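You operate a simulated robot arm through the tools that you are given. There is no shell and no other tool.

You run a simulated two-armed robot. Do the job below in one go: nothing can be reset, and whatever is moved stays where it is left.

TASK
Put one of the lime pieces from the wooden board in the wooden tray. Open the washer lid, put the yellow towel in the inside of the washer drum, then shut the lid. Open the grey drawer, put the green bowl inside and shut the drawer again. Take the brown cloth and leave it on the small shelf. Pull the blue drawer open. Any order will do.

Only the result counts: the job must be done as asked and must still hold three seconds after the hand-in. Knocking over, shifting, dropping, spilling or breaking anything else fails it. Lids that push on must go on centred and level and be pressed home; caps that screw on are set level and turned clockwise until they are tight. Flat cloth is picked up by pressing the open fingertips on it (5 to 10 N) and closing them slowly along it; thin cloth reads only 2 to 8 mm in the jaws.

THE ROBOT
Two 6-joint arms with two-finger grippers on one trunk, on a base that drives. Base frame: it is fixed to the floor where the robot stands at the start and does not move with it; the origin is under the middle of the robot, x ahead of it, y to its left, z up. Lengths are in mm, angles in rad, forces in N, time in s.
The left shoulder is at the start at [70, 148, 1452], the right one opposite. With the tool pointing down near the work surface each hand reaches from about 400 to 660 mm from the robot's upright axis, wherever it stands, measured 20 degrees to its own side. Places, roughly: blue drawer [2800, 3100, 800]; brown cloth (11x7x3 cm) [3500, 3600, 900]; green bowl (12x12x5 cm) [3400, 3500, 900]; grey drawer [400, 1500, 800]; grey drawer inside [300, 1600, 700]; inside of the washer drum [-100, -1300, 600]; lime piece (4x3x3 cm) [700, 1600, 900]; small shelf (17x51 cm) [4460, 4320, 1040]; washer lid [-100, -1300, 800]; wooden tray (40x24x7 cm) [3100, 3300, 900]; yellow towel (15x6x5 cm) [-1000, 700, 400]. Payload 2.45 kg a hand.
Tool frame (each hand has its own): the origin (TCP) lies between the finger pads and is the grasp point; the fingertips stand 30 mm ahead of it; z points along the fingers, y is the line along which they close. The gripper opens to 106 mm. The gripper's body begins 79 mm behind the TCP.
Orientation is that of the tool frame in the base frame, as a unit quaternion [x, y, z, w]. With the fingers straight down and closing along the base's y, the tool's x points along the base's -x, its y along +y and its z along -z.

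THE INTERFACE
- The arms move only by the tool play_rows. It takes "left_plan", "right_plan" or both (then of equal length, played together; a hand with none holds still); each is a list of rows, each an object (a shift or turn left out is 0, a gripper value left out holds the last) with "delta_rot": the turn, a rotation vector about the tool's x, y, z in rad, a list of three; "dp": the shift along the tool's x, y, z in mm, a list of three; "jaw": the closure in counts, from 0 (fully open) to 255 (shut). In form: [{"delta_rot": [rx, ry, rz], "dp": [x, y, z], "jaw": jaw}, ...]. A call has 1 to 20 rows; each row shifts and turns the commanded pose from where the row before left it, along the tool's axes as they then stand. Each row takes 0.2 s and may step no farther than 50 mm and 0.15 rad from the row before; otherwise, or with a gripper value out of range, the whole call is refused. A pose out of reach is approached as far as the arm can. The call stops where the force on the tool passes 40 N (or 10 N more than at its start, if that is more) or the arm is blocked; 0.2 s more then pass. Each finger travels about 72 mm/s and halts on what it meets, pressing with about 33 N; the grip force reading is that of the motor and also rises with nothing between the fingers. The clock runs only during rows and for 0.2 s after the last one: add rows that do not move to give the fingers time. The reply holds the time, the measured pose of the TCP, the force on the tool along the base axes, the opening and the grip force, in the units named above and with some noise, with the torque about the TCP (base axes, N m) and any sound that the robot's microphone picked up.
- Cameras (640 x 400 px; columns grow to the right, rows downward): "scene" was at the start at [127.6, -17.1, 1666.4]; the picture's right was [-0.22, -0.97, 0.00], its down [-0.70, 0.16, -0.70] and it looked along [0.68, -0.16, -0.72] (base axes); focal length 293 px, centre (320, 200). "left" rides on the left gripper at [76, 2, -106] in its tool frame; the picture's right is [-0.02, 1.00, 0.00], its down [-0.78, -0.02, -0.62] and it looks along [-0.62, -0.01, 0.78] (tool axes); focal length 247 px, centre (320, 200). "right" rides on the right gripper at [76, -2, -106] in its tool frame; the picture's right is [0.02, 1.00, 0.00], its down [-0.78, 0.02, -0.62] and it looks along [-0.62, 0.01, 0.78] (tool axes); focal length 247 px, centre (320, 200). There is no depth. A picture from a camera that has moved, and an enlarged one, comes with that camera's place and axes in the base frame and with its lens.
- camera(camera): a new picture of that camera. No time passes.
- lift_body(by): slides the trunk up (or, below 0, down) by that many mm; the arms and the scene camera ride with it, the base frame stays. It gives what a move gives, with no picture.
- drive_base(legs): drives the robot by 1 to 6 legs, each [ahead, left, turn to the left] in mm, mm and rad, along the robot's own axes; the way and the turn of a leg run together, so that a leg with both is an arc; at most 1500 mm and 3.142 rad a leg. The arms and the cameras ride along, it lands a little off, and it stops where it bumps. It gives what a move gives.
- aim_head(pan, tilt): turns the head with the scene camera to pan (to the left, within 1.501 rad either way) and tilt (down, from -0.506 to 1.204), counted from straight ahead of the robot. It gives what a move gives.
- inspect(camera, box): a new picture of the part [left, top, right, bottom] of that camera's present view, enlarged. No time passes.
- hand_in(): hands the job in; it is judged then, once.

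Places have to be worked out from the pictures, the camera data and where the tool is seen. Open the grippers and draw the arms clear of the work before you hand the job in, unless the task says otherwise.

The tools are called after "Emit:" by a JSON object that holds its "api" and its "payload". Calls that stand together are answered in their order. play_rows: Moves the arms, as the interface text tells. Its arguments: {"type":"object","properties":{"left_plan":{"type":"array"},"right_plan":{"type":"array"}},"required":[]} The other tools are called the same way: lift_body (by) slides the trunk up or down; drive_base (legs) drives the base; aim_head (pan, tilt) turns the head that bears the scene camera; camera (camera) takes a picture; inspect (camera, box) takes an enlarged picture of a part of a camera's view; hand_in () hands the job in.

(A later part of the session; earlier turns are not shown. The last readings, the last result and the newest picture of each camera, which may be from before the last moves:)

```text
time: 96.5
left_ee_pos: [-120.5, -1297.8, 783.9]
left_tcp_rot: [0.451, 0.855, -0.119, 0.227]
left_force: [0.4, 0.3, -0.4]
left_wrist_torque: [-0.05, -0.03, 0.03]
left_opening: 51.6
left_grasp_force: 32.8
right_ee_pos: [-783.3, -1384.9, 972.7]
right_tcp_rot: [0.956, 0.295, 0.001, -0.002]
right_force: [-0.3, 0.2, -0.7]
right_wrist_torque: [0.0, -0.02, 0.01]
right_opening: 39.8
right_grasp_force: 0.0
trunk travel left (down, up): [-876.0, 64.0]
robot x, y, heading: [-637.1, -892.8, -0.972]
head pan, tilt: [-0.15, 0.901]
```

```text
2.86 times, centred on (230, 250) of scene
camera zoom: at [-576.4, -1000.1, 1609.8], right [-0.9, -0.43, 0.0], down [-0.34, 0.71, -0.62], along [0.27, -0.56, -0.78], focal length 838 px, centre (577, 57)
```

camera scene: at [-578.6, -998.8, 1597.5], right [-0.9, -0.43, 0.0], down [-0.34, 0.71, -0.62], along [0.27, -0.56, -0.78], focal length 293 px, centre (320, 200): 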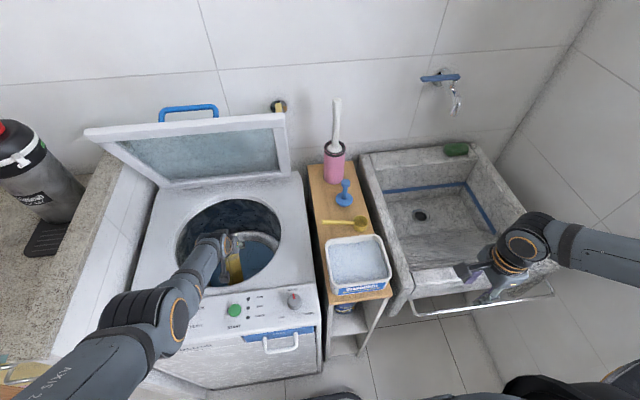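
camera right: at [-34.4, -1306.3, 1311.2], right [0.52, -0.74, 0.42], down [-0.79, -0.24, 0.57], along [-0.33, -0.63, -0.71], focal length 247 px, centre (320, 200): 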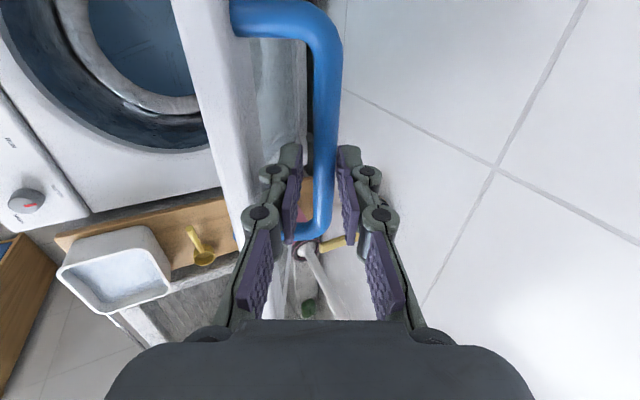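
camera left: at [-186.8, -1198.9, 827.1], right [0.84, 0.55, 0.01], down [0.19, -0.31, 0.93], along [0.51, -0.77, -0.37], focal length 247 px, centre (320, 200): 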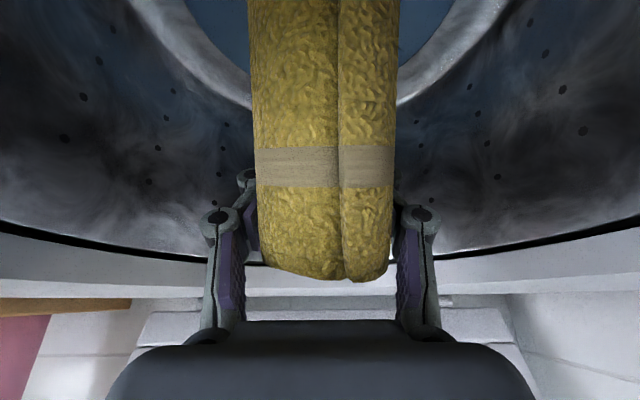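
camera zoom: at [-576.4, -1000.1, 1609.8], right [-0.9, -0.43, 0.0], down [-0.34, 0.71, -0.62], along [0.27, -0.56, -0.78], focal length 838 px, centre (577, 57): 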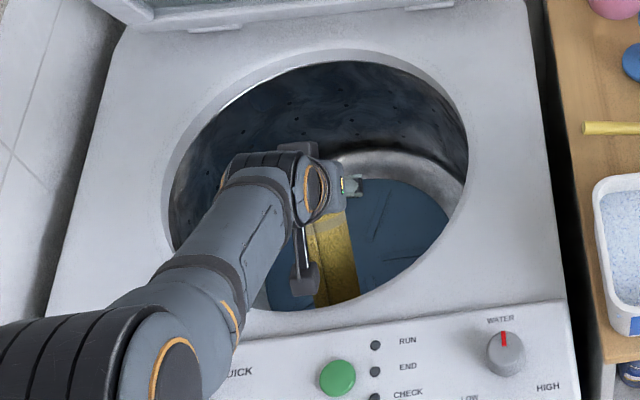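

The towel is within the drum opening and the contact is gone. I open the left gripper to let it drop in.

Emit:
{"api": "play_rows", "payload": {"left_plan": [{"jaw": 60}, {"jaw": 0}, {}, {}, {}]}}

Emit:
{"api": "inspect", "payload": {"camera": "scene", "box": [140, 180, 320, 320]}}

Emit:
{"api": "camera", "payload": {"camera": "left"}}

```text
time: 97.7
left_ee_pos: [-120.6, -1297.9, 784.2]
left_tcp_rot: [0.451, 0.855, -0.119, 0.227]
left_force: [-0.2, 0.7, 0.0]
left_wrist_torque: [-0.01, -0.02, -0.01]
left_opening: 106.0
left_grasp_force: 0.1
right_ee_pos: [-781.2, -1384.9, 971.8]
right_tcp_rot: [0.955, 0.295, 0.0, -0.003]
right_force: [0.3, 0.5, 0.5]
right_wrist_torque: [-0.01, 0.0, -0.03]
right_opening: 40.0
right_grasp_force: 0.1
trunk travel left (down, up): [-876.0, 64.0]
robot x, y, heading: [-634.2, -890.0, -0.974]
head pan, tilt: [-0.15, 0.901]
```

```text
2.86 times, centred on (230, 250) of scene
camera zoom: at [-575.5, -1001.0, 1609.8], right [-0.9, -0.43, 0.0], down [-0.34, 0.71, -0.62], along [0.27, -0.56, -0.78], focal length 838 px, centre (577, 57)
```

zoom: 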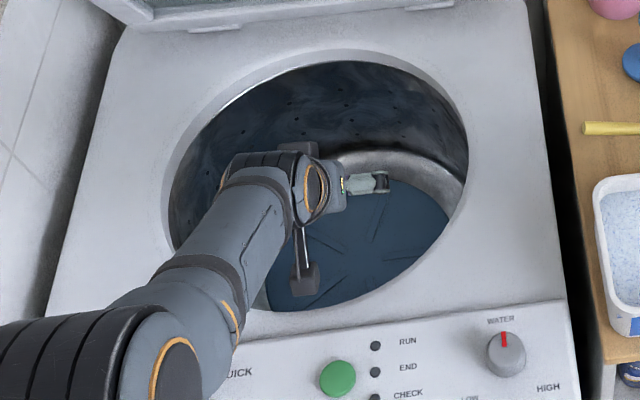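

```text
taken
camera left: at [-185.5, -1199.4, 837.7], right [0.84, 0.55, 0.01], down [0.2, -0.32, 0.93], along [0.51, -0.77, -0.37], focal length 247 px, centre (320, 200)
```

left: 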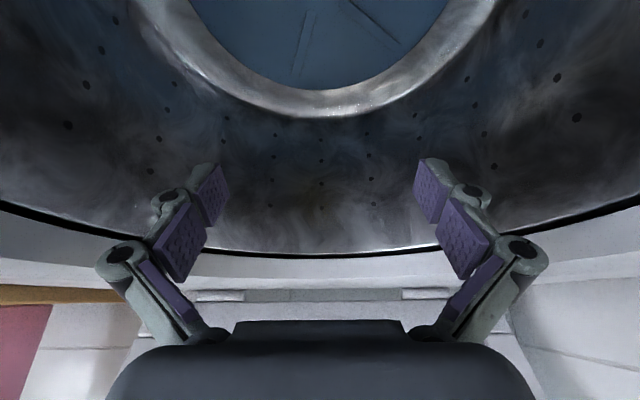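

The towel has dropped out of the fingers. I lift the left hand out vertically and look into the drum.

Emit:
{"api": "play_rows", "payload": {"left_plan": [{"dp": [-19, 0, -35]}, {"dp": [-19, 0, -35]}, {"dp": [-19, 0, -35]}, {"dp": [-19, 0, -35]}, {"dp": [-19, 0, -35]}, {"dp": [-19, 0, -35]}, {"dp": [-19, 0, -35]}, {}]}}

Emit:
{"api": "camera", "payload": {"camera": "left"}}

Emit:
{"api": "camera", "payload": {"camera": "scene"}}

```text
time: 99.5
left_ee_pos: [-123.4, -1295.0, 1059.2]
left_tcp_rot: [0.451, 0.855, -0.119, 0.226]
left_force: [-0.1, 0.7, -0.4]
left_wrist_torque: [0.0, 0.01, 0.01]
left_opening: 105.9
left_grasp_force: 0.0
right_ee_pos: [-781.2, -1385.3, 972.7]
right_tcp_rot: [0.956, 0.295, 0.0, -0.003]
right_force: [0.1, -0.1, -0.3]
right_wrist_torque: [0.02, 0.0, -0.01]
right_opening: 40.0
right_grasp_force: 0.1
trunk travel left (down, up): [-876.0, 64.0]
robot x, y, heading: [-633.9, -890.9, -0.972]
head pan, tilt: [-0.15, 0.901]
```

```text
taken
camera left: at [-189.7, -1196.0, 1112.6], right [0.84, 0.55, 0.01], down [0.2, -0.32, 0.93], along [0.51, -0.77, -0.37], focal length 247 px, centre (320, 200)
```

left: 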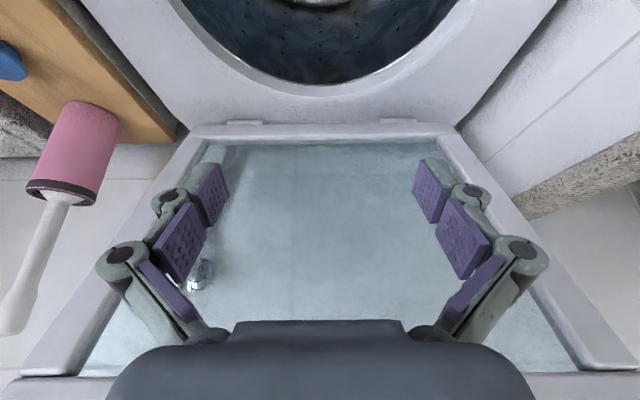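

```text
taken
camera scene: at [-575.0, -1001.3, 1609.7], right [-0.9, -0.43, 0.0], down [-0.34, 0.71, -0.62], along [0.27, -0.56, -0.78], focal length 293 px, centre (320, 200)
```

scene: 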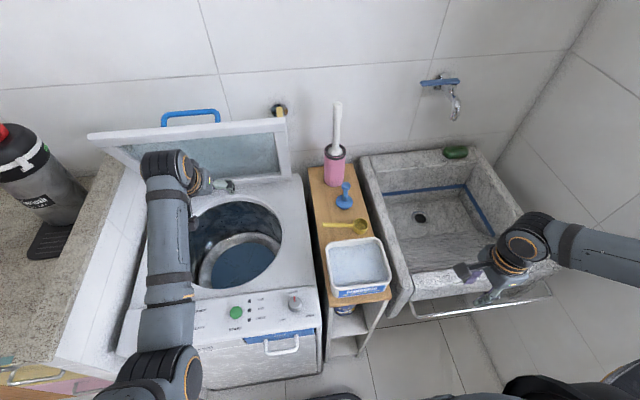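

The drum floor at the front is hidden from this view. I turn the left tool down again and draw it back so its camera can look into the drum.

Emit:
{"api": "play_rows", "payload": {"left_plan": [{"delta_rot": [0, 0.125, 0]}, {"delta_rot": [0, 0.125, 0]}, {"delta_rot": [0, 0.125, 0]}, {"delta_rot": [0, 0.125, 0]}, {"dp": [40, 0, 0]}, {"dp": [40, 0, 0]}, {"dp": [40, 0, 0]}, {"dp": [30, 0, 0]}, {}]}}

Emit:
{"api": "camera", "payload": {"camera": "left"}}

```text
time: 101.5
left_ee_pos: [-204.6, -1183.4, 1025.5]
left_tcp_rot: [0.466, 0.885, -0.005, 0.01]
left_force: [-0.8, 0.2, -0.6]
left_wrist_torque: [0.04, 0.0, -0.02]
left_opening: 105.7
left_grasp_force: 0.1
left hand out of reach, approached as far as the arm can: row 6, 7, 8
right_ee_pos: [-781.8, -1384.7, 972.2]
right_tcp_rot: [0.955, 0.296, 0.0, -0.003]
right_force: [-0.2, -0.4, 0.8]
right_wrist_torque: [-0.03, 0.04, 0.0]
right_opening: 40.1
right_grasp_force: 0.0
trunk travel left (down, up): [-876.0, 64.0]
robot x, y, heading: [-633.3, -892.3, -0.97]
head pan, tilt: [-0.15, 0.901]
```

```text
taken
camera left: at [-247.2, -1118.0, 1129.5], right [0.84, 0.55, 0.0], down [0.42, -0.65, 0.64], along [0.35, -0.53, -0.77], focal length 247 px, centre (320, 200)
```

left: 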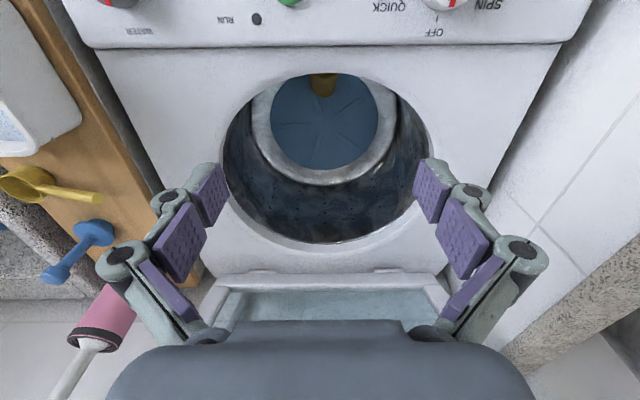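

The yellow towel is visible lying at the bottom of the drum. The left hand is already lined up with the lid handle, so I raise the trunk and roll the left gripper to close the lid with it.

Emit:
{"api": "lift_body", "payload": {"by": 64}}

Emit:
{"api": "play_rows", "payload": {"left_plan": [{"delta_rot": [0, 0, -0.1428], "jaw": 159}, {"delta_rot": [0, 0, -0.1428]}, {"delta_rot": [0, 0, -0.1428]}, {"delta_rot": [0, 0, -0.1428]}, {"delta_rot": [0, 0, -0.1428]}, {"delta_rot": [0, 0, -0.1428]}, {"delta_rot": [0, 0, -0.1428]}, {"delta_rot": [0, 0, -0.1428]}, {"delta_rot": [0, 0, -0.1428]}, {"delta_rot": [0, 0, -0.1428]}, {"delta_rot": [0, 0, -0.1428]}, {}]}}

```text
time: 102.6
left_ee_pos: [-204.0, -1183.1, 1090.0]
left_tcp_rot: [0.466, 0.885, -0.005, 0.01]
left_force: [0.8, 0.3, 0.2]
left_wrist_torque: [-0.01, 0.0, -0.01]
left_opening: 105.9
left_grasp_force: 0.1
right_ee_pos: [-782.7, -1384.5, 1035.2]
right_tcp_rot: [0.956, 0.294, 0.0, -0.003]
right_force: [0.0, -0.3, -0.1]
right_wrist_torque: [0.0, -0.01, 0.02]
right_opening: 40.0
right_grasp_force: 0.0
trunk travel left (down, up): [-940.0, 0.0]
robot x, y, heading: [-634.7, -892.2, -0.97]
head pan, tilt: [-0.15, 0.901]
```

```text
time: 105.2
left_ee_pos: [-204.2, -1184.5, 1089.7]
left_tcp_rot: [-0.296, 0.955, -0.01, 0.003]
left_force: [0.4, 0.1, 0.0]
left_wrist_torque: [0.0, -0.04, 0.0]
left_opening: 40.2
left_grasp_force: 0.0
right_ee_pos: [-781.8, -1386.2, 1035.7]
right_tcp_rot: [0.956, 0.295, 0.001, -0.003]
right_force: [0.0, -0.2, 0.2]
right_wrist_torque: [-0.02, -0.04, 0.02]
right_opening: 40.2
right_grasp_force: 0.0
trunk travel left (down, up): [-940.0, 0.0]
robot x, y, heading: [-637.5, -891.8, -0.973]
head pan, tilt: [-0.15, 0.901]
```

The roll worked. I move forward and up, tilting the tool, towards the pre-grasp point above the raised handle.

Emit:
{"api": "play_rows", "payload": {"left_plan": [{"dp": [0, -37, -20]}, {"dp": [0, -37, -20]}, {"dp": [0, -37, -20]}, {"delta_rot": [0.14, 0, 0]}, {"delta_rot": [0.14, 0, 0]}, {"delta_rot": [0.14, 0, 0]}, {"dp": [0, -30, -25]}, {"dp": [0, -30, -25]}, {}]}}

Emit:
{"api": "camera", "payload": {"camera": "left"}}

Emit:
{"api": "camera", "payload": {"camera": "scene"}}

```text
time: 107.2
left_ee_pos: [-120.4, -1305.3, 1223.0]
left_tcp_rot: [-0.288, 0.932, -0.209, 0.064]
left_force: [-0.1, 0.3, 0.0]
left_wrist_torque: [-0.04, 0.01, 0.02]
left_opening: 39.7
left_grasp_force: 0.1
right_ee_pos: [-781.9, -1383.6, 1035.8]
right_tcp_rot: [0.955, 0.295, 0.001, -0.003]
right_force: [0.4, -0.2, 0.1]
right_wrist_torque: [-0.01, -0.02, 0.0]
right_opening: 39.9
right_grasp_force: 0.0
trunk travel left (down, up): [-940.0, 0.0]
robot x, y, heading: [-632.9, -891.5, -0.968]
head pan, tilt: [-0.15, 0.901]
```

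```text
taken
camera left: at [-211.3, -1309.1, 1317.5], right [-0.49, 0.76, -0.43], down [0.5, 0.65, 0.57], along [0.71, 0.06, -0.7], focal length 247 px, centre (320, 200)
```

left: 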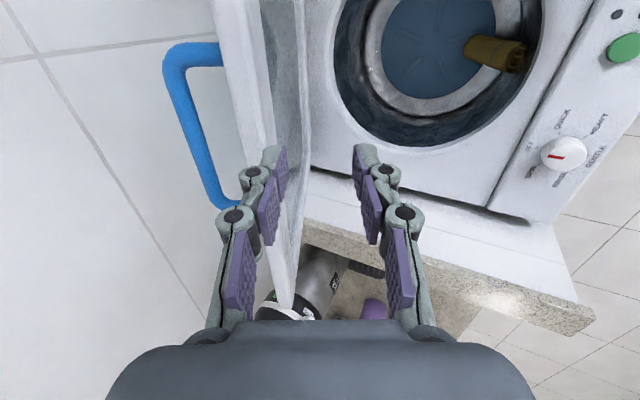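

```text
taken
camera scene: at [-575.7, -1000.2, 1673.5], right [-0.9, -0.43, 0.0], down [-0.34, 0.71, -0.62], along [0.27, -0.56, -0.78], focal length 293 px, centre (320, 200)
```

scene: 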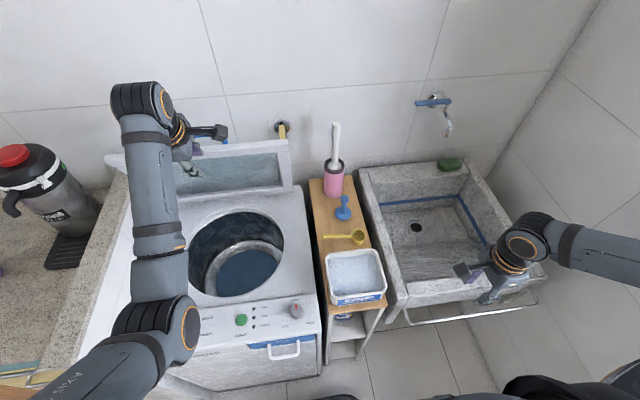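

The towel shows clearly in the drum. The bar is still about 100 mm farther on; I move to the pre-grasp point above it.

Emit:
{"api": "play_rows", "payload": {"left_plan": [{"dp": [0, -41.7, -9.9]}, {"dp": [0, -41.7, -9.9]}, {}]}}

Emit:
{"api": "camera", "payload": {"camera": "left"}}

```text
time: 108.0
left_ee_pos: [-84.8, -1359.3, 1277.1]
left_tcp_rot: [-0.288, 0.932, -0.21, 0.066]
left_force: [0.1, 0.1, 0.2]
left_wrist_torque: [-0.01, -0.01, 0.01]
left_opening: 40.0
left_grasp_force: 0.0
right_ee_pos: [-780.8, -1384.1, 1035.2]
right_tcp_rot: [0.956, 0.295, -0.001, -0.003]
right_force: [0.6, 0.7, 0.7]
right_wrist_torque: [0.0, -0.01, 0.03]
right_opening: 40.0
right_grasp_force: 0.1
trunk travel left (down, up): [-940.0, 0.0]
robot x, y, heading: [-636.2, -890.7, -0.968]
head pan, tilt: [-0.15, 0.901]
```

```text
taken
camera left: at [-174.7, -1365.1, 1370.4], right [-0.49, 0.76, -0.43], down [0.5, 0.65, 0.57], along [0.71, 0.06, -0.7], focal length 247 px, centre (320, 200)
```

left: 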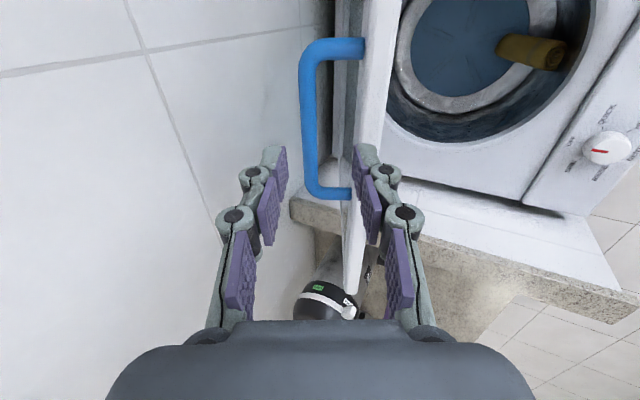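

The bar is between the fingers but offset about 7 mm. I correct that, narrow the jaws to 30 mm, and move down over the bar in two steps.

Emit:
{"api": "play_rows", "payload": {"left_plan": [{"dp": [0, -7, 0], "jaw": 183}, {"dp": [0, 0, 30]}, {}]}}

Emit:
{"api": "camera", "payload": {"camera": "left"}}

```text
time: 108.8
left_ee_pos: [-73.5, -1374.2, 1252.3]
left_tcp_rot: [-0.289, 0.932, -0.21, 0.065]
left_force: [-0.8, 0.0, -0.1]
left_wrist_torque: [-0.02, 0.02, 0.02]
left_opening: 29.8
left_grasp_force: 0.0
right_ee_pos: [-782.2, -1386.1, 1036.1]
right_tcp_rot: [0.955, 0.295, 0.0, -0.003]
right_force: [-1.0, 0.0, -0.2]
right_wrist_torque: [0.03, 0.01, -0.01]
right_opening: 39.9
right_grasp_force: 0.2
trunk travel left (down, up): [-940.0, 0.0]
robot x, y, heading: [-634.3, -893.2, -0.973]
head pan, tilt: [-0.15, 0.901]
```

```text
taken
camera left: at [-163.3, -1379.5, 1347.7], right [-0.49, 0.76, -0.43], down [0.5, 0.65, 0.57], along [0.71, 0.06, -0.7], focal length 247 px, centre (320, 200)
```

left: 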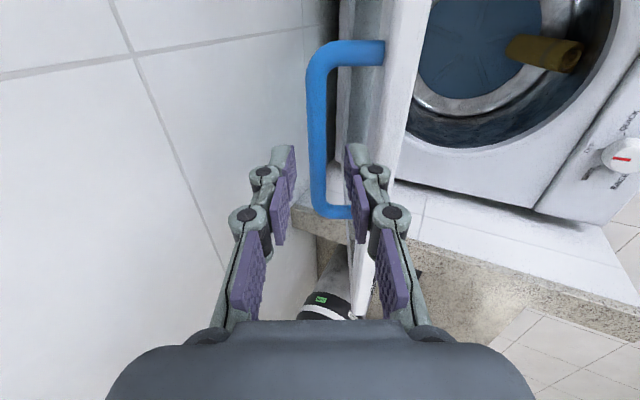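

The bar is centred. I advance 33 mm and close on it.

Emit:
{"api": "play_rows", "payload": {"left_plan": [{"dp": [0, 0, 17]}, {"dp": [0, 0, 16]}, {}, {"jaw": 220}, {"jaw": 255}, {}]}}

Emit:
{"api": "camera", "payload": {"camera": "left"}}

```text
time: 110.2
left_ee_pos: [-66.7, -1387.9, 1221.5]
left_tcp_rot: [-0.288, 0.932, -0.209, 0.065]
left_force: [-0.8, 0.4, 1.7]
left_wrist_torque: [0.14, -0.21, -0.59]
left_opening: 12.2
left_grasp_force: 39.3
right_ee_pos: [-782.5, -1385.4, 1035.8]
right_tcp_rot: [0.955, 0.295, 0.0, -0.003]
right_force: [-0.2, -0.1, 0.7]
right_wrist_torque: [0.02, 0.0, -0.03]
right_opening: 39.6
right_grasp_force: 0.0
trunk travel left (down, up): [-940.0, 0.0]
robot x, y, heading: [-639.2, -895.1, -0.969]
head pan, tilt: [-0.15, 0.901]
```

```text
taken
camera left: at [-156.5, -1391.1, 1316.3], right [-0.49, 0.76, -0.43], down [0.5, 0.65, 0.57], along [0.71, 0.06, -0.7], focal length 247 px, centre (320, 200)
```

left: 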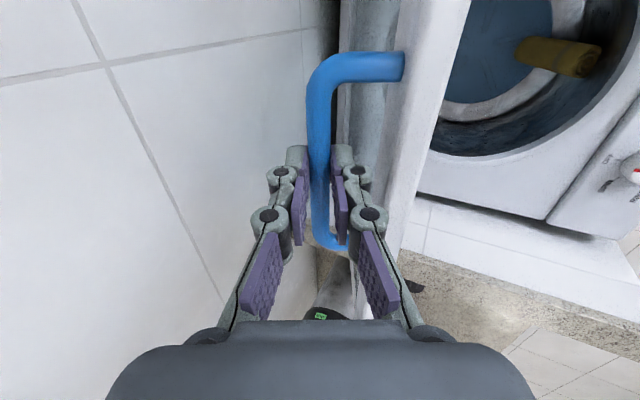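

Gripped at 12.2 mm. I lower the lid along the reverse arc (refitted hinge at about v=-1255, z=820), the first half first.

Emit:
{"api": "play_rows", "payload": {"left_plan": [{"dp": [0, 45.1, -0.7], "delta_rot": [0.0419, 0, 0]}, {"dp": [0, 45.1, 2.2], "delta_rot": [0.0419, 0, 0]}, {"dp": [0, 44.8, 5.2], "delta_rot": [0.0419, 0, 0]}, {"dp": [0, 44.2, 8], "delta_rot": [0.0419, 0, 0]}, {"dp": [0, 43.6, 10.9], "delta_rot": [0.0419, 0, 0]}, {}]}}

Emit:
{"api": "camera", "payload": {"camera": "scene"}}

```text
time: 111.6
left_ee_pos: [-172.8, -1228.0, 1088.8]
left_tcp_rot: [-0.279, 0.904, -0.308, 0.096]
left_force: [-11.6, 21.8, 19.2]
left_wrist_torque: [0.4, -0.27, -0.33]
left_opening: 12.3
left_grasp_force: 38.9
right_ee_pos: [-787.4, -1379.0, 1038.4]
right_tcp_rot: [0.956, 0.295, 0.002, 0.001]
right_force: [-0.4, 0.0, 0.2]
right_wrist_torque: [0.0, -0.01, 0.0]
right_opening: 39.8
right_grasp_force: 0.0
trunk travel left (down, up): [-940.0, 0.0]
robot x, y, heading: [-636.0, -891.8, -0.972]
head pan, tilt: [-0.15, 0.901]
```

```text
taken
camera scene: at [-582.7, -991.4, 1674.4], right [-0.9, -0.43, 0.0], down [-0.34, 0.7, -0.63], along [0.27, -0.56, -0.78], focal length 293 px, centre (320, 200)
```

scene: 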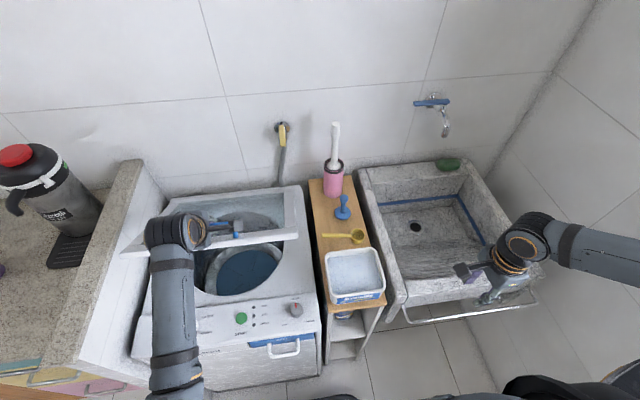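

The force of about 30 N is purely outward along the lid, so my arc radius was a little too small. I correct outward and continue in smaller steps.

Emit:
{"api": "play_rows", "payload": {"left_plan": [{"dp": [0, 31, 4.4], "delta_rot": [0.0209, 0, 0]}, {"dp": [0, 20.1, 7.4], "delta_rot": [0.0209, 0, 0]}, {"dp": [0, 19.8, 8.2], "delta_rot": [0.0209, 0, 0]}, {"dp": [0, 19.5, 8.7], "delta_rot": [0.0209, 0, 0]}, {"dp": [0, 19.3, 9.3], "delta_rot": [0.0209, 0, 0]}, {}]}}

```text
time: 113.0
left_ee_pos: [-204.6, -1181.1, 992.6]
left_tcp_rot: [-0.275, 0.887, -0.353, 0.11]
left_force: [-10.5, 19.2, 6.6]
left_wrist_torque: [0.42, -0.23, -0.3]
left_opening: 11.8
left_grasp_force: 39.0
right_ee_pos: [-784.1, -1381.9, 1038.4]
right_tcp_rot: [0.956, 0.295, 0.002, -0.001]
right_force: [0.4, 0.0, -0.1]
right_wrist_torque: [0.0, -0.01, 0.01]
right_opening: 40.2
right_grasp_force: 0.0
trunk travel left (down, up): [-940.0, 0.0]
robot x, y, heading: [-636.7, -892.7, -0.966]
head pan, tilt: [-0.15, 0.901]
```

Now about 22 N outward remains. I add a bit more outward travel and finish lowering.

Emit:
{"api": "play_rows", "payload": {"left_plan": [{"dp": [0, 20.3, 7.7], "delta_rot": [0.0209, 0, 0]}, {"dp": [0, 20.0, 9.2], "delta_rot": [0.0209, 0, 0]}, {"dp": [0, 19.4, 10.3], "delta_rot": [0.0209, 0, 0]}, {"dp": [0, 18.5, 11.1], "delta_rot": [0.0209, 0, 0]}, {}]}}

Emit:
{"api": "camera", "payload": {"camera": "left"}}

Emit:
{"api": "camera", "payload": {"camera": "scene"}}

```text
time: 114.2
left_ee_pos: [-216.8, -1161.2, 910.2]
left_tcp_rot: [-0.269, 0.873, -0.389, 0.121]
left_force: [3.8, 10.7, -1.6]
left_wrist_torque: [0.3, -0.31, -0.28]
left_opening: 12.0
left_grasp_force: 39.0
right_ee_pos: [-780.9, -1383.4, 1036.9]
right_tcp_rot: [0.956, 0.295, 0.0, -0.002]
right_force: [0.3, 0.5, -0.2]
right_wrist_torque: [-0.02, 0.0, -0.01]
right_opening: 39.9
right_grasp_force: 0.1
trunk travel left (down, up): [-940.0, 0.0]
robot x, y, heading: [-637.5, -889.5, -0.969]
head pan, tilt: [-0.15, 0.901]
```

```text
taken
camera left: at [-326.7, -1137.8, 978.9], right [-0.36, 0.56, -0.74], down [0.39, 0.81, 0.43], along [0.85, -0.14, -0.51], focal length 247 px, centre (320, 200)
```

left: 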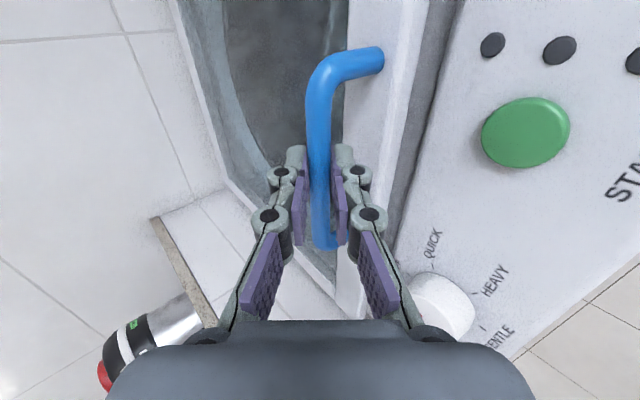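

```text
taken
camera scene: at [-574.4, -998.5, 1673.5], right [-0.9, -0.43, 0.0], down [-0.34, 0.7, -0.62], along [0.27, -0.56, -0.78], focal length 293 px, centre (320, 200)
```

scene: 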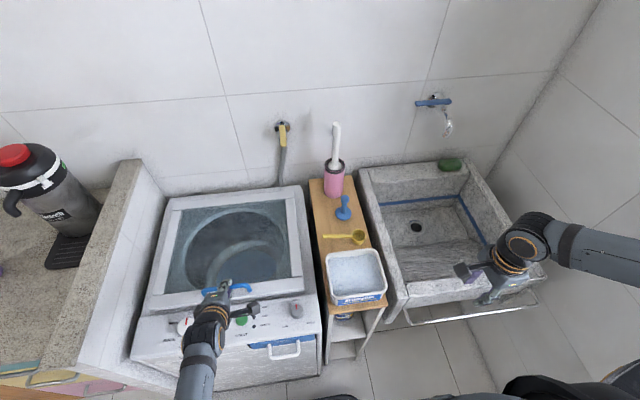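

The lid is about 20 mm from shut. I press the last bit down slowly.

Emit:
{"api": "play_rows", "payload": {"left_plan": [{"dp": [0, 6, 4.5]}, {"dp": [0, 6, 4.5]}, {"dp": [0, 6, 4.5]}, {"dp": [0, 3, 2]}, {}]}}

Emit:
{"api": "inspect", "payload": {"camera": "scene", "box": [120, 170, 340, 380]}}

```text
time: 115.4
left_ee_pos: [-219.1, -1163.7, 890.5]
left_tcp_rot: [-0.269, 0.869, -0.397, 0.124]
left_force: [5.4, 5.2, 36.7]
left_wrist_torque: [0.18, -0.86, 0.27]
left_opening: 12.1
left_grasp_force: 38.6
right_ee_pos: [-783.5, -1381.8, 1038.2]
right_tcp_rot: [0.956, 0.294, 0.002, -0.001]
right_force: [0.0, -0.1, 0.0]
right_wrist_torque: [-0.05, -0.01, 0.03]
right_opening: 39.8
right_grasp_force: 0.1
trunk travel left (down, up): [-940.0, 0.0]
robot x, y, heading: [-633.5, -897.3, -0.971]
head pan, tilt: [-0.15, 0.901]
```

```text
1.90 times, centred on (230, 275) of scene
camera zoom: at [-579.5, -996.1, 1674.3], right [-0.9, -0.43, 0.0], down [-0.34, 0.7, -0.62], along [0.27, -0.56, -0.78], focal length 559 px, centre (491, 57)
```

zoom: 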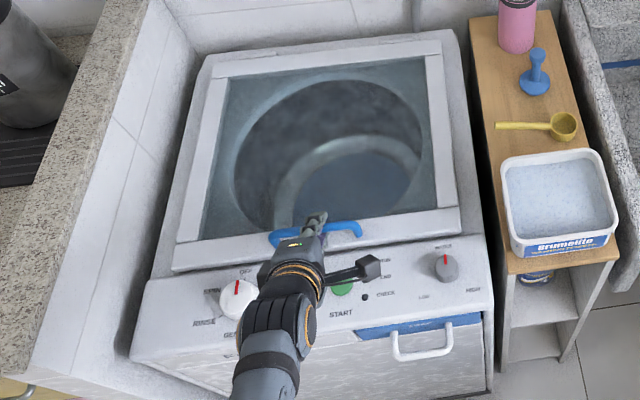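

The tool presses at 37 N at the original closed height, so the lid is shut. I relieve the pressure, open, and back out along the approach line.

Emit:
{"api": "play_rows", "payload": {"left_plan": [{"dp": [0, -4, -3]}, {}, {"jaw": 200}, {"jaw": 165}, {}, {"dp": [0, 0, -30]}, {"dp": [0, 0, -35]}, {}]}}

Emit:
{"api": "camera", "payload": {"camera": "left"}}

Emit:
{"api": "inspect", "payload": {"camera": "scene", "box": [120, 170, 340, 380]}}

```text
time: 117.2
left_ee_pos: [-244.4, -1119.9, 929.8]
left_tcp_rot: [-0.27, 0.873, -0.388, 0.12]
left_force: [-0.6, -0.2, 0.8]
left_wrist_torque: [0.0, -0.03, 0.02]
left_opening: 37.3
left_grasp_force: 0.0
right_ee_pos: [-781.8, -1386.2, 1035.4]
right_tcp_rot: [0.955, 0.296, 0.0, -0.004]
right_force: [-0.1, 0.2, -0.3]
right_wrist_torque: [0.03, 0.05, 0.0]
right_opening: 39.7
right_grasp_force: 0.0
trunk travel left (down, up): [-940.0, 0.0]
robot x, y, heading: [-633.0, -892.1, -0.972]
head pan, tilt: [-0.15, 0.901]
```

```text
taken
camera left: at [-352.2, -1098.0, 998.6], right [-0.36, 0.56, -0.74], down [0.39, 0.81, 0.43], along [0.85, -0.14, -0.51], focal length 247 px, centre (320, 200)
```

left: 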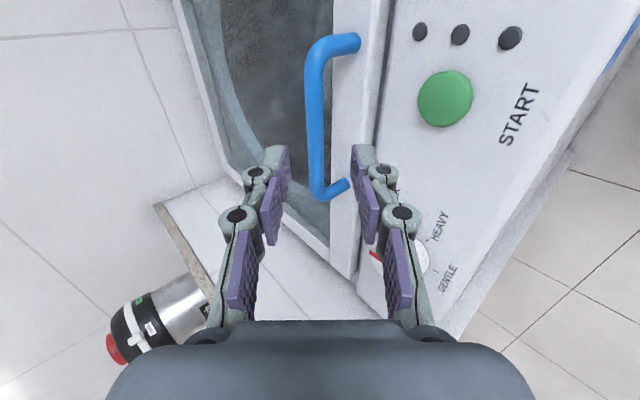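

```text
1.90 times, centred on (230, 275) of scene
camera zoom: at [-574.5, -1002.0, 1673.3], right [-0.9, -0.43, 0.0], down [-0.34, 0.71, -0.62], along [0.27, -0.56, -0.78], focal length 559 px, centre (491, 57)
```

zoom: 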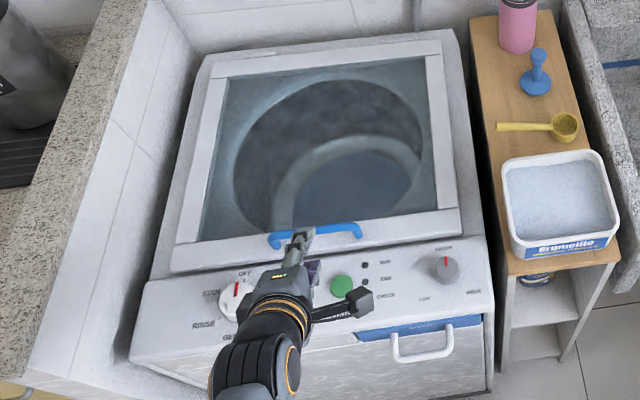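

The lid is shut and the handle is free. I back the robot away from the washer.

Emit:
{"api": "drive_base", "payload": {"legs": [[-420, 0, 0]]}}

Emit:
{"api": "play_rows", "payload": {"left_plan": [{"dp": [0, -30, -20]}, {"dp": [0, -30, -20], "delta_rot": [-0.137, 0, 0]}, {"dp": [0, -30, -20], "delta_rot": [-0.137, 0, 0]}, {"dp": [0, -20, -20], "delta_rot": [-0.137, 0, 0]}, {"dp": [0, -20, -20], "delta_rot": [-0.137, 0, 0]}, {"dp": [0, 0, -20], "delta_rot": [-0.137, 0, 0]}, {"dp": [0, 0, -20], "delta_rot": [-0.137, 0, 0]}, {}], "right_plan": [{"dp": [20, 20, 0]}, {"dp": [30, 20, 0]}, {"dp": [30, 20, 0]}, {"dp": [30, 20, 0]}, {"dp": [20, 20, 0]}, {"dp": [0, 20, 0]}, {"dp": [0, 20, 0]}, {}]}}

Emit:
{"api": "camera", "payload": {"camera": "scene"}}

```text
time: 119.8
left_ee_pos: [-483.1, -767.9, 928.7]
left_tcp_rot: [-0.275, 0.871, -0.388, 0.123]
left_force: [0.8, -0.6, -0.1]
left_wrist_torque: [0.02, 0.01, 0.02]
left_opening: 37.4
left_grasp_force: 0.1
right_ee_pos: [-1017.4, -1038.8, 1035.2]
right_tcp_rot: [0.954, 0.299, 0.0, -0.004]
right_force: [-0.5, 0.4, -0.1]
right_wrist_torque: [-0.02, -0.02, 0.0]
right_opening: 39.9
right_grasp_force: 0.0
trunk travel left (down, up): [-940.0, 0.0]
robot x, y, heading: [-880.7, -543.5, -0.961]
head pan, tilt: [-0.15, 0.901]
```

```text
time: 121.6
left_ee_pos: [-479.9, -804.3, 1082.1]
left_tcp_rot: [-0.301, 0.954, -0.01, 0.005]
left_force: [0.3, 1.0, 0.4]
left_wrist_torque: [0.01, 0.02, -0.02]
left_opening: 37.6
left_grasp_force: 0.1
left hand out of reach, approached as far as the arm can: row 7
right_ee_pos: [-831.1, -1078.5, 1036.4]
right_tcp_rot: [0.954, 0.299, 0.0, -0.004]
right_force: [0.0, -0.1, -0.6]
right_wrist_torque: [-0.01, -0.01, -0.01]
right_opening: 40.2
right_grasp_force: 0.0
trunk travel left (down, up): [-940.0, 0.0]
robot x, y, heading: [-877.5, -547.5, -0.957]
head pan, tilt: [-0.15, 0.901]
```

```text
taken
camera scene: at [-815.3, -651.1, 1673.5], right [-0.9, -0.44, 0.0], down [-0.35, 0.7, -0.62], along [0.28, -0.56, -0.78], focal length 293 px, centre (320, 200)
```

scene: 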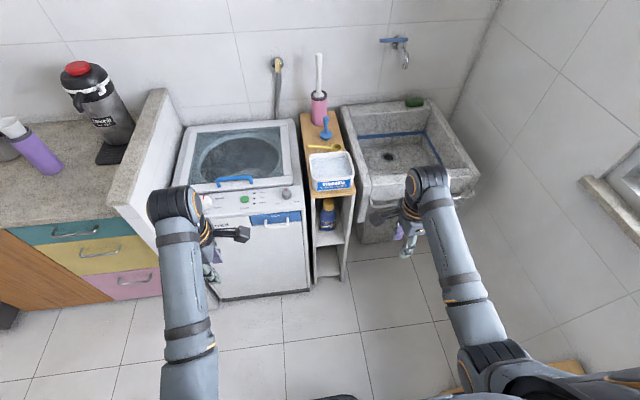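

All is in order at the washer. I unroll both grippers, open them, and turn to face along the aisle.

Emit:
{"api": "play_rows", "payload": {"left_plan": [{"delta_rot": [0, 0, 0.1428], "jaw": 0}, {"delta_rot": [0, 0, 0.1428]}, {"delta_rot": [0, 0, 0.1428]}, {"delta_rot": [0, 0, 0.1428]}, {"delta_rot": [0, 0, 0.1428]}, {"delta_rot": [0, 0, 0.1428]}, {"delta_rot": [0, 0, 0.1428]}, {"delta_rot": [0, 0, 0.1428]}, {"delta_rot": [0, 0, 0.1428]}, {"delta_rot": [0, 0, 0.1428]}, {"delta_rot": [0, 0, 0.1428]}, {}], "right_plan": [{"delta_rot": [0, 0, -0.1428], "jaw": 0}, {"delta_rot": [0, 0, -0.1428]}, {"delta_rot": [0, 0, -0.1428]}, {"delta_rot": [0, 0, -0.1428]}, {"delta_rot": [0, 0, -0.1428]}, {"delta_rot": [0, 0, -0.1428]}, {"delta_rot": [0, 0, -0.1428]}, {"delta_rot": [0, 0, -0.1428]}, {"delta_rot": [0, 0, -0.1428]}, {"delta_rot": [0, 0, -0.1428]}, {"delta_rot": [0, 0, -0.1428]}, {}]}}

Emit:
{"api": "drive_base", "payload": {"legs": [[0, 0, 1.553]]}}

Emit:
{"api": "aim_head", "payload": {"pan": 0.0, "tilt": 0.5}}

Emit:
{"api": "camera", "payload": {"camera": "scene"}}

```text
time: 124.2
left_ee_pos: [-481.1, -803.7, 1081.7]
left_tcp_rot: [0.463, 0.887, -0.004, 0.008]
left_force: [0.2, 0.1, 0.2]
left_wrist_torque: [0.0, 0.0, -0.01]
left_opening: 106.0
left_grasp_force: 0.1
right_ee_pos: [-831.2, -1077.8, 1035.3]
right_tcp_rot: [0.463, 0.886, 0.001, -0.002]
right_force: [-0.4, -0.3, 0.6]
right_wrist_torque: [0.02, 0.02, -0.02]
right_opening: 106.1
right_grasp_force: 0.0
trunk travel left (down, up): [-940.0, 0.0]
robot x, y, heading: [-873.0, -540.3, -0.964]
head pan, tilt: [-0.15, 0.901]
```

```text
time: 128.3
left_ee_pos: [-604.4, -154.7, 1081.1]
left_tcp_rot: [-0.287, 0.958, 0.004, 0.01]
left_force: [0.2, 0.1, -0.3]
left_wrist_torque: [-0.02, -0.01, 0.0]
left_opening: 106.0
left_grasp_force: 0.1
right_ee_pos: [-341.3, -512.7, 1034.7]
right_tcp_rot: [-0.287, 0.958, 0.0, -0.003]
right_force: [-0.3, 0.2, 0.1]
right_wrist_torque: [0.01, 0.04, 0.0]
right_opening: 105.8
right_grasp_force: 0.1
trunk travel left (down, up): [-940.0, 0.0]
robot x, y, heading: [-879.2, -547.8, 0.586]
head pan, tilt: [-0.15, 0.901]
```

```text
time: 129.2
left_ee_pos: [-604.2, -155.4, 1080.5]
left_tcp_rot: [-0.287, 0.958, 0.004, 0.011]
left_force: [-0.9, 0.5, 0.3]
left_wrist_torque: [-0.01, -0.01, 0.0]
left_opening: 105.9
left_grasp_force: 0.0
right_ee_pos: [-341.0, -512.4, 1034.1]
right_tcp_rot: [-0.286, 0.958, 0.0, -0.003]
right_force: [-0.1, -0.3, -1.1]
right_wrist_torque: [0.01, -0.01, -0.02]
right_opening: 106.0
right_grasp_force: 0.2
trunk travel left (down, up): [-940.0, 0.0]
robot x, y, heading: [-876.3, -543.0, 0.584]
head pan, tilt: [0.0, 0.499]
```

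```text
taken
camera scene: at [-760.0, -464.8, 1707.2], right [0.55, -0.83, 0.0], down [-0.4, -0.26, -0.88], along [0.73, 0.48, -0.48], focal length 293 px, centre (320, 200)
```

scene: 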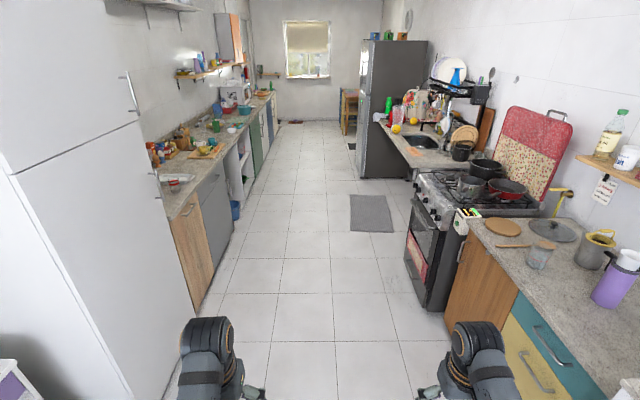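

The aisle ahead is clear; the board with limes is at about u=1430, v=970 on the left counter. I drive along the aisle to the grey drawer and turn to face the left counter.

Emit:
{"api": "drive_base", "payload": {"legs": [[1130, 60, 0], [1130, 60, 0], [0, 0, 1.575]]}}

Emit:
{"api": "aim_head", "payload": {"pan": 0.0, "tilt": 0.75}}

Emit:
{"api": "camera", "payload": {"camera": "scene"}}

```text
time: 144.2
left_ee_pos: [568.7, 1072.8, 1081.0]
left_tcp_rot: [0.879, -0.476, -0.01, -0.005]
left_force: [0.7, 0.4, 0.1]
left_wrist_torque: [0.01, -0.03, 0.0]
left_opening: 105.7
left_grasp_force: 0.1
right_ee_pos: [927.2, 1334.4, 1036.2]
right_tcp_rot: [0.879, -0.478, 0.002, 0.002]
right_force: [0.1, -0.3, 0.6]
right_wrist_torque: [-0.02, -0.01, -0.01]
right_opening: 105.9
right_grasp_force: 0.2
trunk travel left (down, up): [-940.0, 0.0]
robot x, y, heading: [954.6, 797.7, 2.148]
head pan, tilt: [0.0, 0.499]
```

```text
time: 145.0
left_ee_pos: [568.4, 1072.4, 1080.3]
left_tcp_rot: [0.879, -0.476, -0.009, -0.004]
left_force: [0.6, -0.3, 0.1]
left_wrist_torque: [-0.03, -0.01, -0.02]
left_opening: 106.2
left_grasp_force: 0.1
right_ee_pos: [928.1, 1335.2, 1034.6]
right_tcp_rot: [0.878, -0.478, 0.002, 0.001]
right_force: [-0.7, -0.2, 0.0]
right_wrist_torque: [0.03, 0.02, 0.0]
right_opening: 106.0
right_grasp_force: 0.0
trunk travel left (down, up): [-940.0, 0.0]
robot x, y, heading: [954.8, 798.5, 2.148]
head pan, tilt: [0.0, 0.75]
```

```text
taken
camera scene: at [881.6, 911.4, 1685.4], right [0.84, 0.55, 0.0], down [0.37, -0.57, -0.73], along [-0.4, 0.61, -0.68], focal length 293 px, centre (320, 200)
```

scene: 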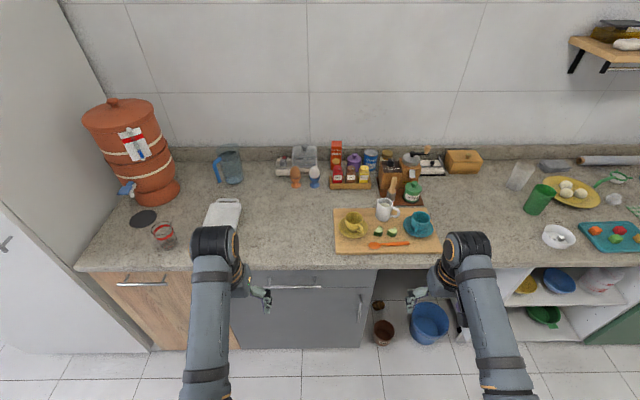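

I have a good view: the board carries cups, a spoon and green lime pieces, and the grey drawer with its handle is below the counter. I zoom in on both.

Emit:
{"api": "inspect", "payload": {"camera": "scene", "box": [320, 170, 450, 262]}}

Emit:
{"api": "inspect", "payload": {"camera": "scene", "box": [210, 240, 390, 352]}}

Emit:
{"api": "inspect", "payload": {"camera": "scene", "box": [360, 215, 400, 243]}}

```text
4.35 times, centred on (385, 216) of scene
camera zoom: at [881.6, 911.4, 1685.4], right [0.84, 0.55, 0.0], down [0.37, -0.57, -0.73], along [-0.4, 0.61, -0.68], focal length 1276 px, centre (37, 130)
```

zoom: 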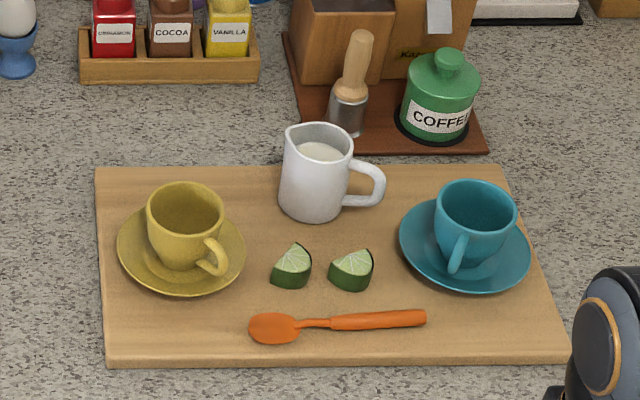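

```text
3.56 times, centred on (300, 296) of scene
camera zoom: at [881.6, 911.4, 1685.4], right [0.84, 0.55, 0.0], down [0.37, -0.57, -0.73], along [-0.4, 0.61, -0.68], focal length 1043 px, centre (391, -141)
```

zoom: 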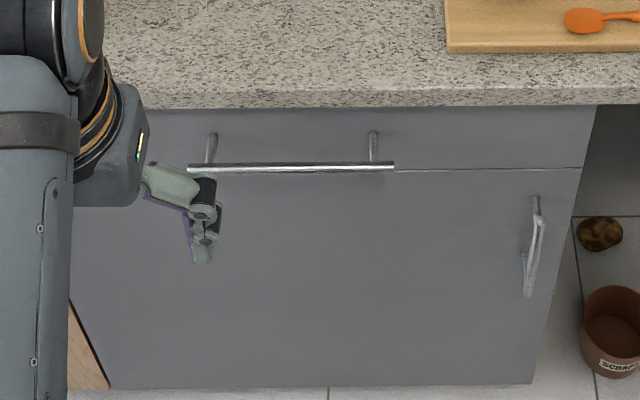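

```text
14.29 times, centred on (380, 229) of scene
camera zoom: at [881.6, 911.4, 1685.4], right [0.84, 0.55, 0.0], down [0.37, -0.57, -0.73], along [-0.4, 0.61, -0.68], focal length 4191 px, centre (-537, -214)
```

zoom: 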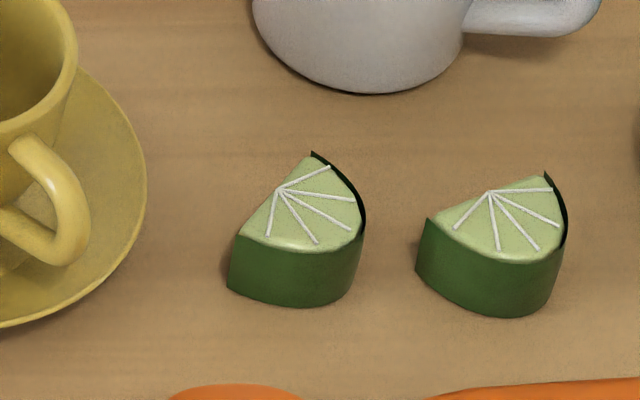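

I take both wrist views to pin down heights of the counter, board and drawer handle.

Emit:
{"api": "camera", "payload": {"camera": "right"}}

Emit:
{"api": "camera", "payload": {"camera": "left"}}

```text
taken
camera right: at [969.5, 1273.3, 1141.3], right [-0.83, -0.56, 0.0], down [-0.44, 0.65, 0.62], along [-0.35, 0.51, -0.79], focal length 247 px, centre (320, 200)
```

right: 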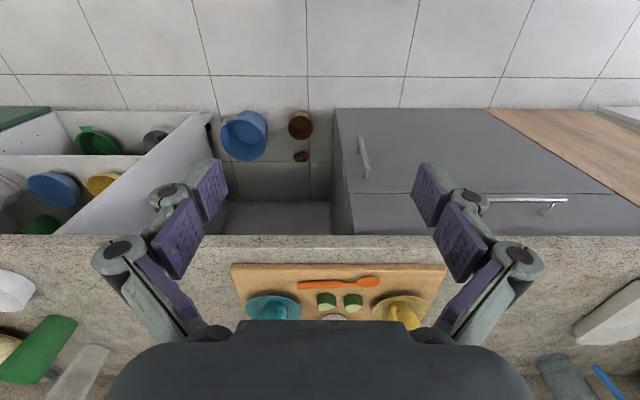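

```text
taken
camera left: at [610.3, 1006.0, 1185.2], right [-0.85, -0.53, 0.0], down [-0.41, 0.66, 0.64], along [-0.34, 0.54, -0.77], focal length 247 px, centre (320, 200)
```

left: 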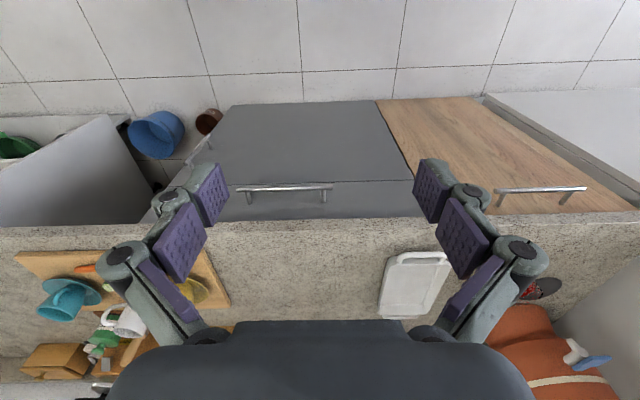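

Triangulation gives the lime pieces at about (u 1457, v 936) and (u 1505, v 930), z≈903, and the grey drawer's handle bar at u 1053–1253, v≈799, z≈777. I take the right-hand lime piece first and drive closer.

Emit:
{"api": "drive_base", "payload": {"legs": [[0, 0, 0.017], [250, -72, 0]]}}

Emit:
{"api": "camera", "payload": {"camera": "right"}}

Emit:
{"api": "inspect", "payload": {"camera": "scene", "box": [260, 220, 460, 345]}}

```text
time: 147.2
left_ee_pos: [477.7, 1311.0, 1082.1]
left_tcp_rot: [0.885, -0.465, -0.009, -0.004]
left_force: [-0.3, -0.5, 0.1]
left_wrist_torque: [-0.01, 0.0, 0.0]
left_opening: 106.0
left_grasp_force: 0.1
right_ee_pos: [829.3, 1583.1, 1035.5]
right_tcp_rot: [0.885, -0.466, 0.001, 0.001]
right_force: [0.4, -0.1, 1.1]
right_wrist_torque: [0.01, -0.03, 0.0]
right_opening: 106.1
right_grasp_force: 0.0
trunk travel left (down, up): [-940.0, 0.0]
robot x, y, heading: [867.1, 1049.0, 2.173]
head pan, tilt: [0.0, 0.75]
```

```text
taken
camera right: at [873.1, 1522.7, 1142.1], right [-0.81, -0.58, 0.0], down [-0.46, 0.64, 0.62], along [-0.36, 0.5, -0.79], focal length 247 px, centre (320, 200)
```

right: 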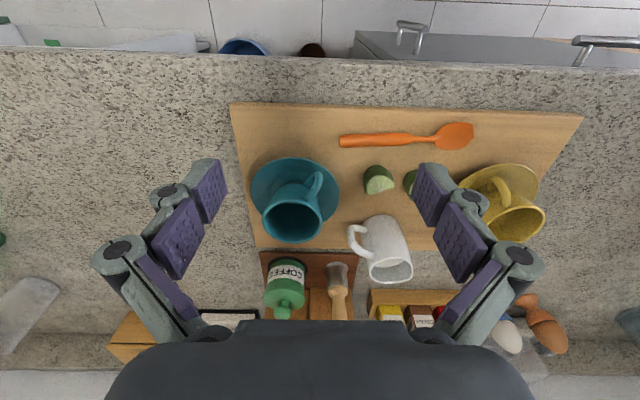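

```text
3.20 times, centred on (360, 282) of scene
camera zoom: at [795.1, 1157.7, 1685.6], right [0.82, 0.57, 0.0], down [0.39, -0.56, -0.73], along [-0.42, 0.6, -0.68], focal length 939 px, centre (192, -64)
```

zoom: 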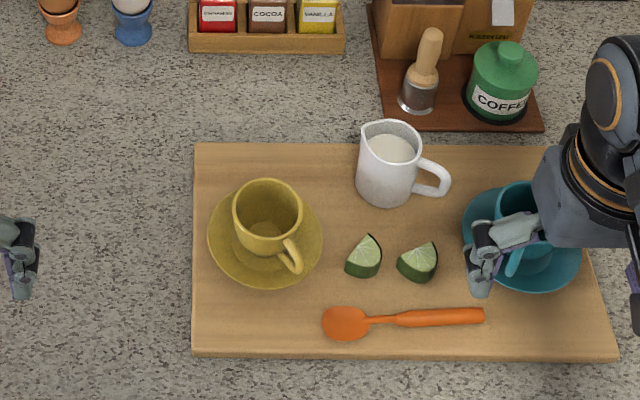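

The views agree on the lime at (u 1506, v 930). I move above it at safe height and rotate the gripper so it closes across the flat cut face.

Emit:
{"api": "play_rows", "payload": {"right_plan": [{"dp": [-28.7, 23.3, 0], "jaw": 168}, {"dp": [-28.7, 23.3, 0]}, {"dp": [-28.6, 23.4, 0]}, {"delta_rot": [0, 0, 0.145]}, {"delta_rot": [0, 0, 0.145]}, {"delta_rot": [0, 0, 0.145]}, {"delta_rot": [0, 0, 0.145]}, {"delta_rot": [0, 0, 0.145]}, {"delta_rot": [0, 0, 0.145]}, {"delta_rot": [0, 0, 0.145]}, {"delta_rot": [0, 0, 0.145]}, {}]}}

Emit:
{"api": "camera", "payload": {"camera": "right"}}

```text
time: 149.8
left_ee_pos: [476.5, 1312.8, 1081.8]
left_tcp_rot: [0.885, -0.465, -0.009, -0.004]
left_force: [0.2, 0.1, 0.4]
left_wrist_torque: [-0.04, 0.0, -0.01]
left_opening: 106.0
left_grasp_force: 0.0
right_ee_pos: [721.8, 1616.3, 1036.1]
right_tcp_rot: [-0.484, 0.875, -0.003, -0.001]
right_force: [0.0, 0.2, 0.0]
right_wrist_torque: [-0.03, -0.01, 0.0]
right_opening: 36.0
right_grasp_force: 0.1
trunk travel left (down, up): [-940.0, 0.0]
robot x, y, heading: [872.9, 1047.9, 2.173]
head pan, tilt: [0.0, 0.75]
```

```text
taken
camera right: at [681.3, 1552.7, 1141.1], right [-0.86, 0.51, 0.0], down [0.4, 0.68, 0.62], along [0.32, 0.53, -0.79], focal length 247 px, centre (320, 200)
```

right: 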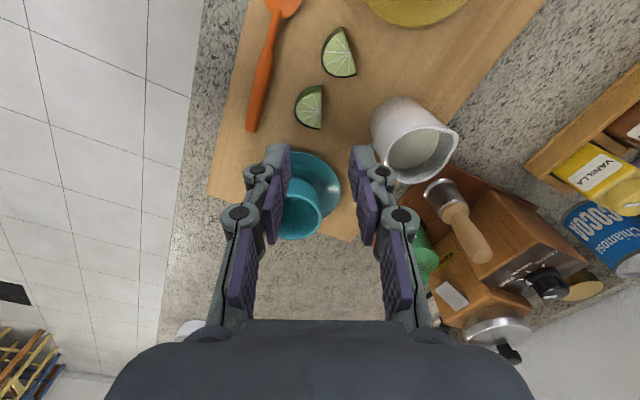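

The flat face lines up with the fingers; the lime sits about 10 mm towards the front finger. I shift 8 mm, open to 44 mm and go partway down to check.

Emit:
{"api": "play_rows", "payload": {"right_plan": [{"dp": [0, -8, 0], "jaw": 149}, {"dp": [0, 0, 35]}, {"dp": [0, 0, 35]}, {}]}}

Emit:
{"api": "camera", "payload": {"camera": "right"}}

Emit:
{"api": "inspect", "payload": {"camera": "scene", "box": [320, 230, 460, 330]}}

```text
time: 150.8
left_ee_pos: [476.9, 1312.7, 1081.5]
left_tcp_rot: [0.885, -0.465, -0.01, -0.004]
left_force: [-0.2, 0.2, 0.2]
left_wrist_torque: [0.02, 0.01, -0.03]
left_opening: 106.2
left_grasp_force: 0.0
right_ee_pos: [731.3, 1611.8, 965.4]
right_tcp_rot: [-0.485, 0.875, -0.002, -0.002]
right_force: [-1.3, 1.0, 0.5]
right_wrist_torque: [-0.01, 0.0, 0.01]
right_opening: 44.1
right_grasp_force: 0.1
trunk travel left (down, up): [-940.0, 0.0]
robot x, y, heading: [870.2, 1052.3, 2.174]
head pan, tilt: [0.0, 0.75]
```

```text
taken
camera right: at [691.2, 1548.2, 1071.1], right [-0.86, 0.51, 0.0], down [0.4, 0.68, 0.62], along [0.32, 0.53, -0.79], focal length 247 px, centre (320, 200)
```

right: 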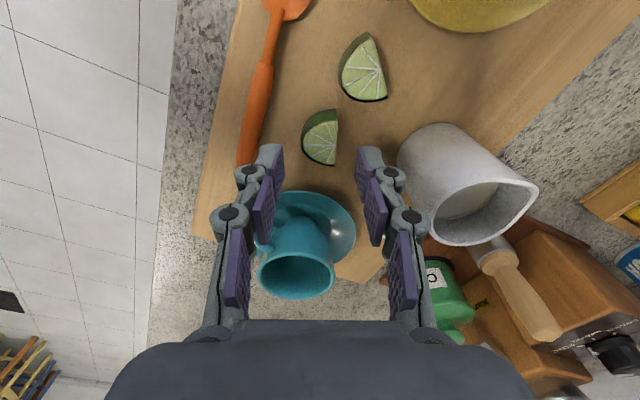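

```text
4.00 times, centred on (390, 280) of scene
camera zoom: at [794.4, 1159.9, 1685.4], right [0.82, 0.57, 0.0], down [0.39, -0.56, -0.73], along [-0.42, 0.6, -0.68], focal length 1174 px, centre (40, -120)
```

zoom: 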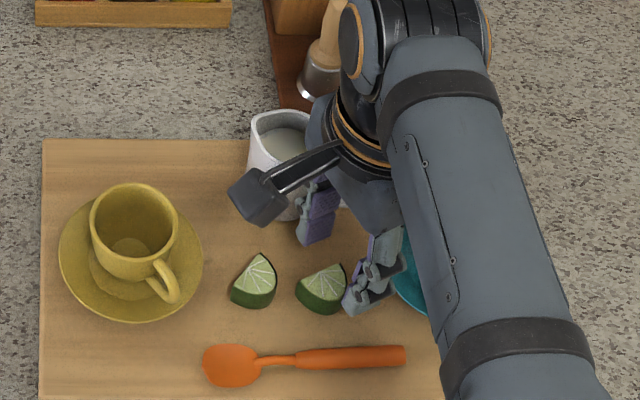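

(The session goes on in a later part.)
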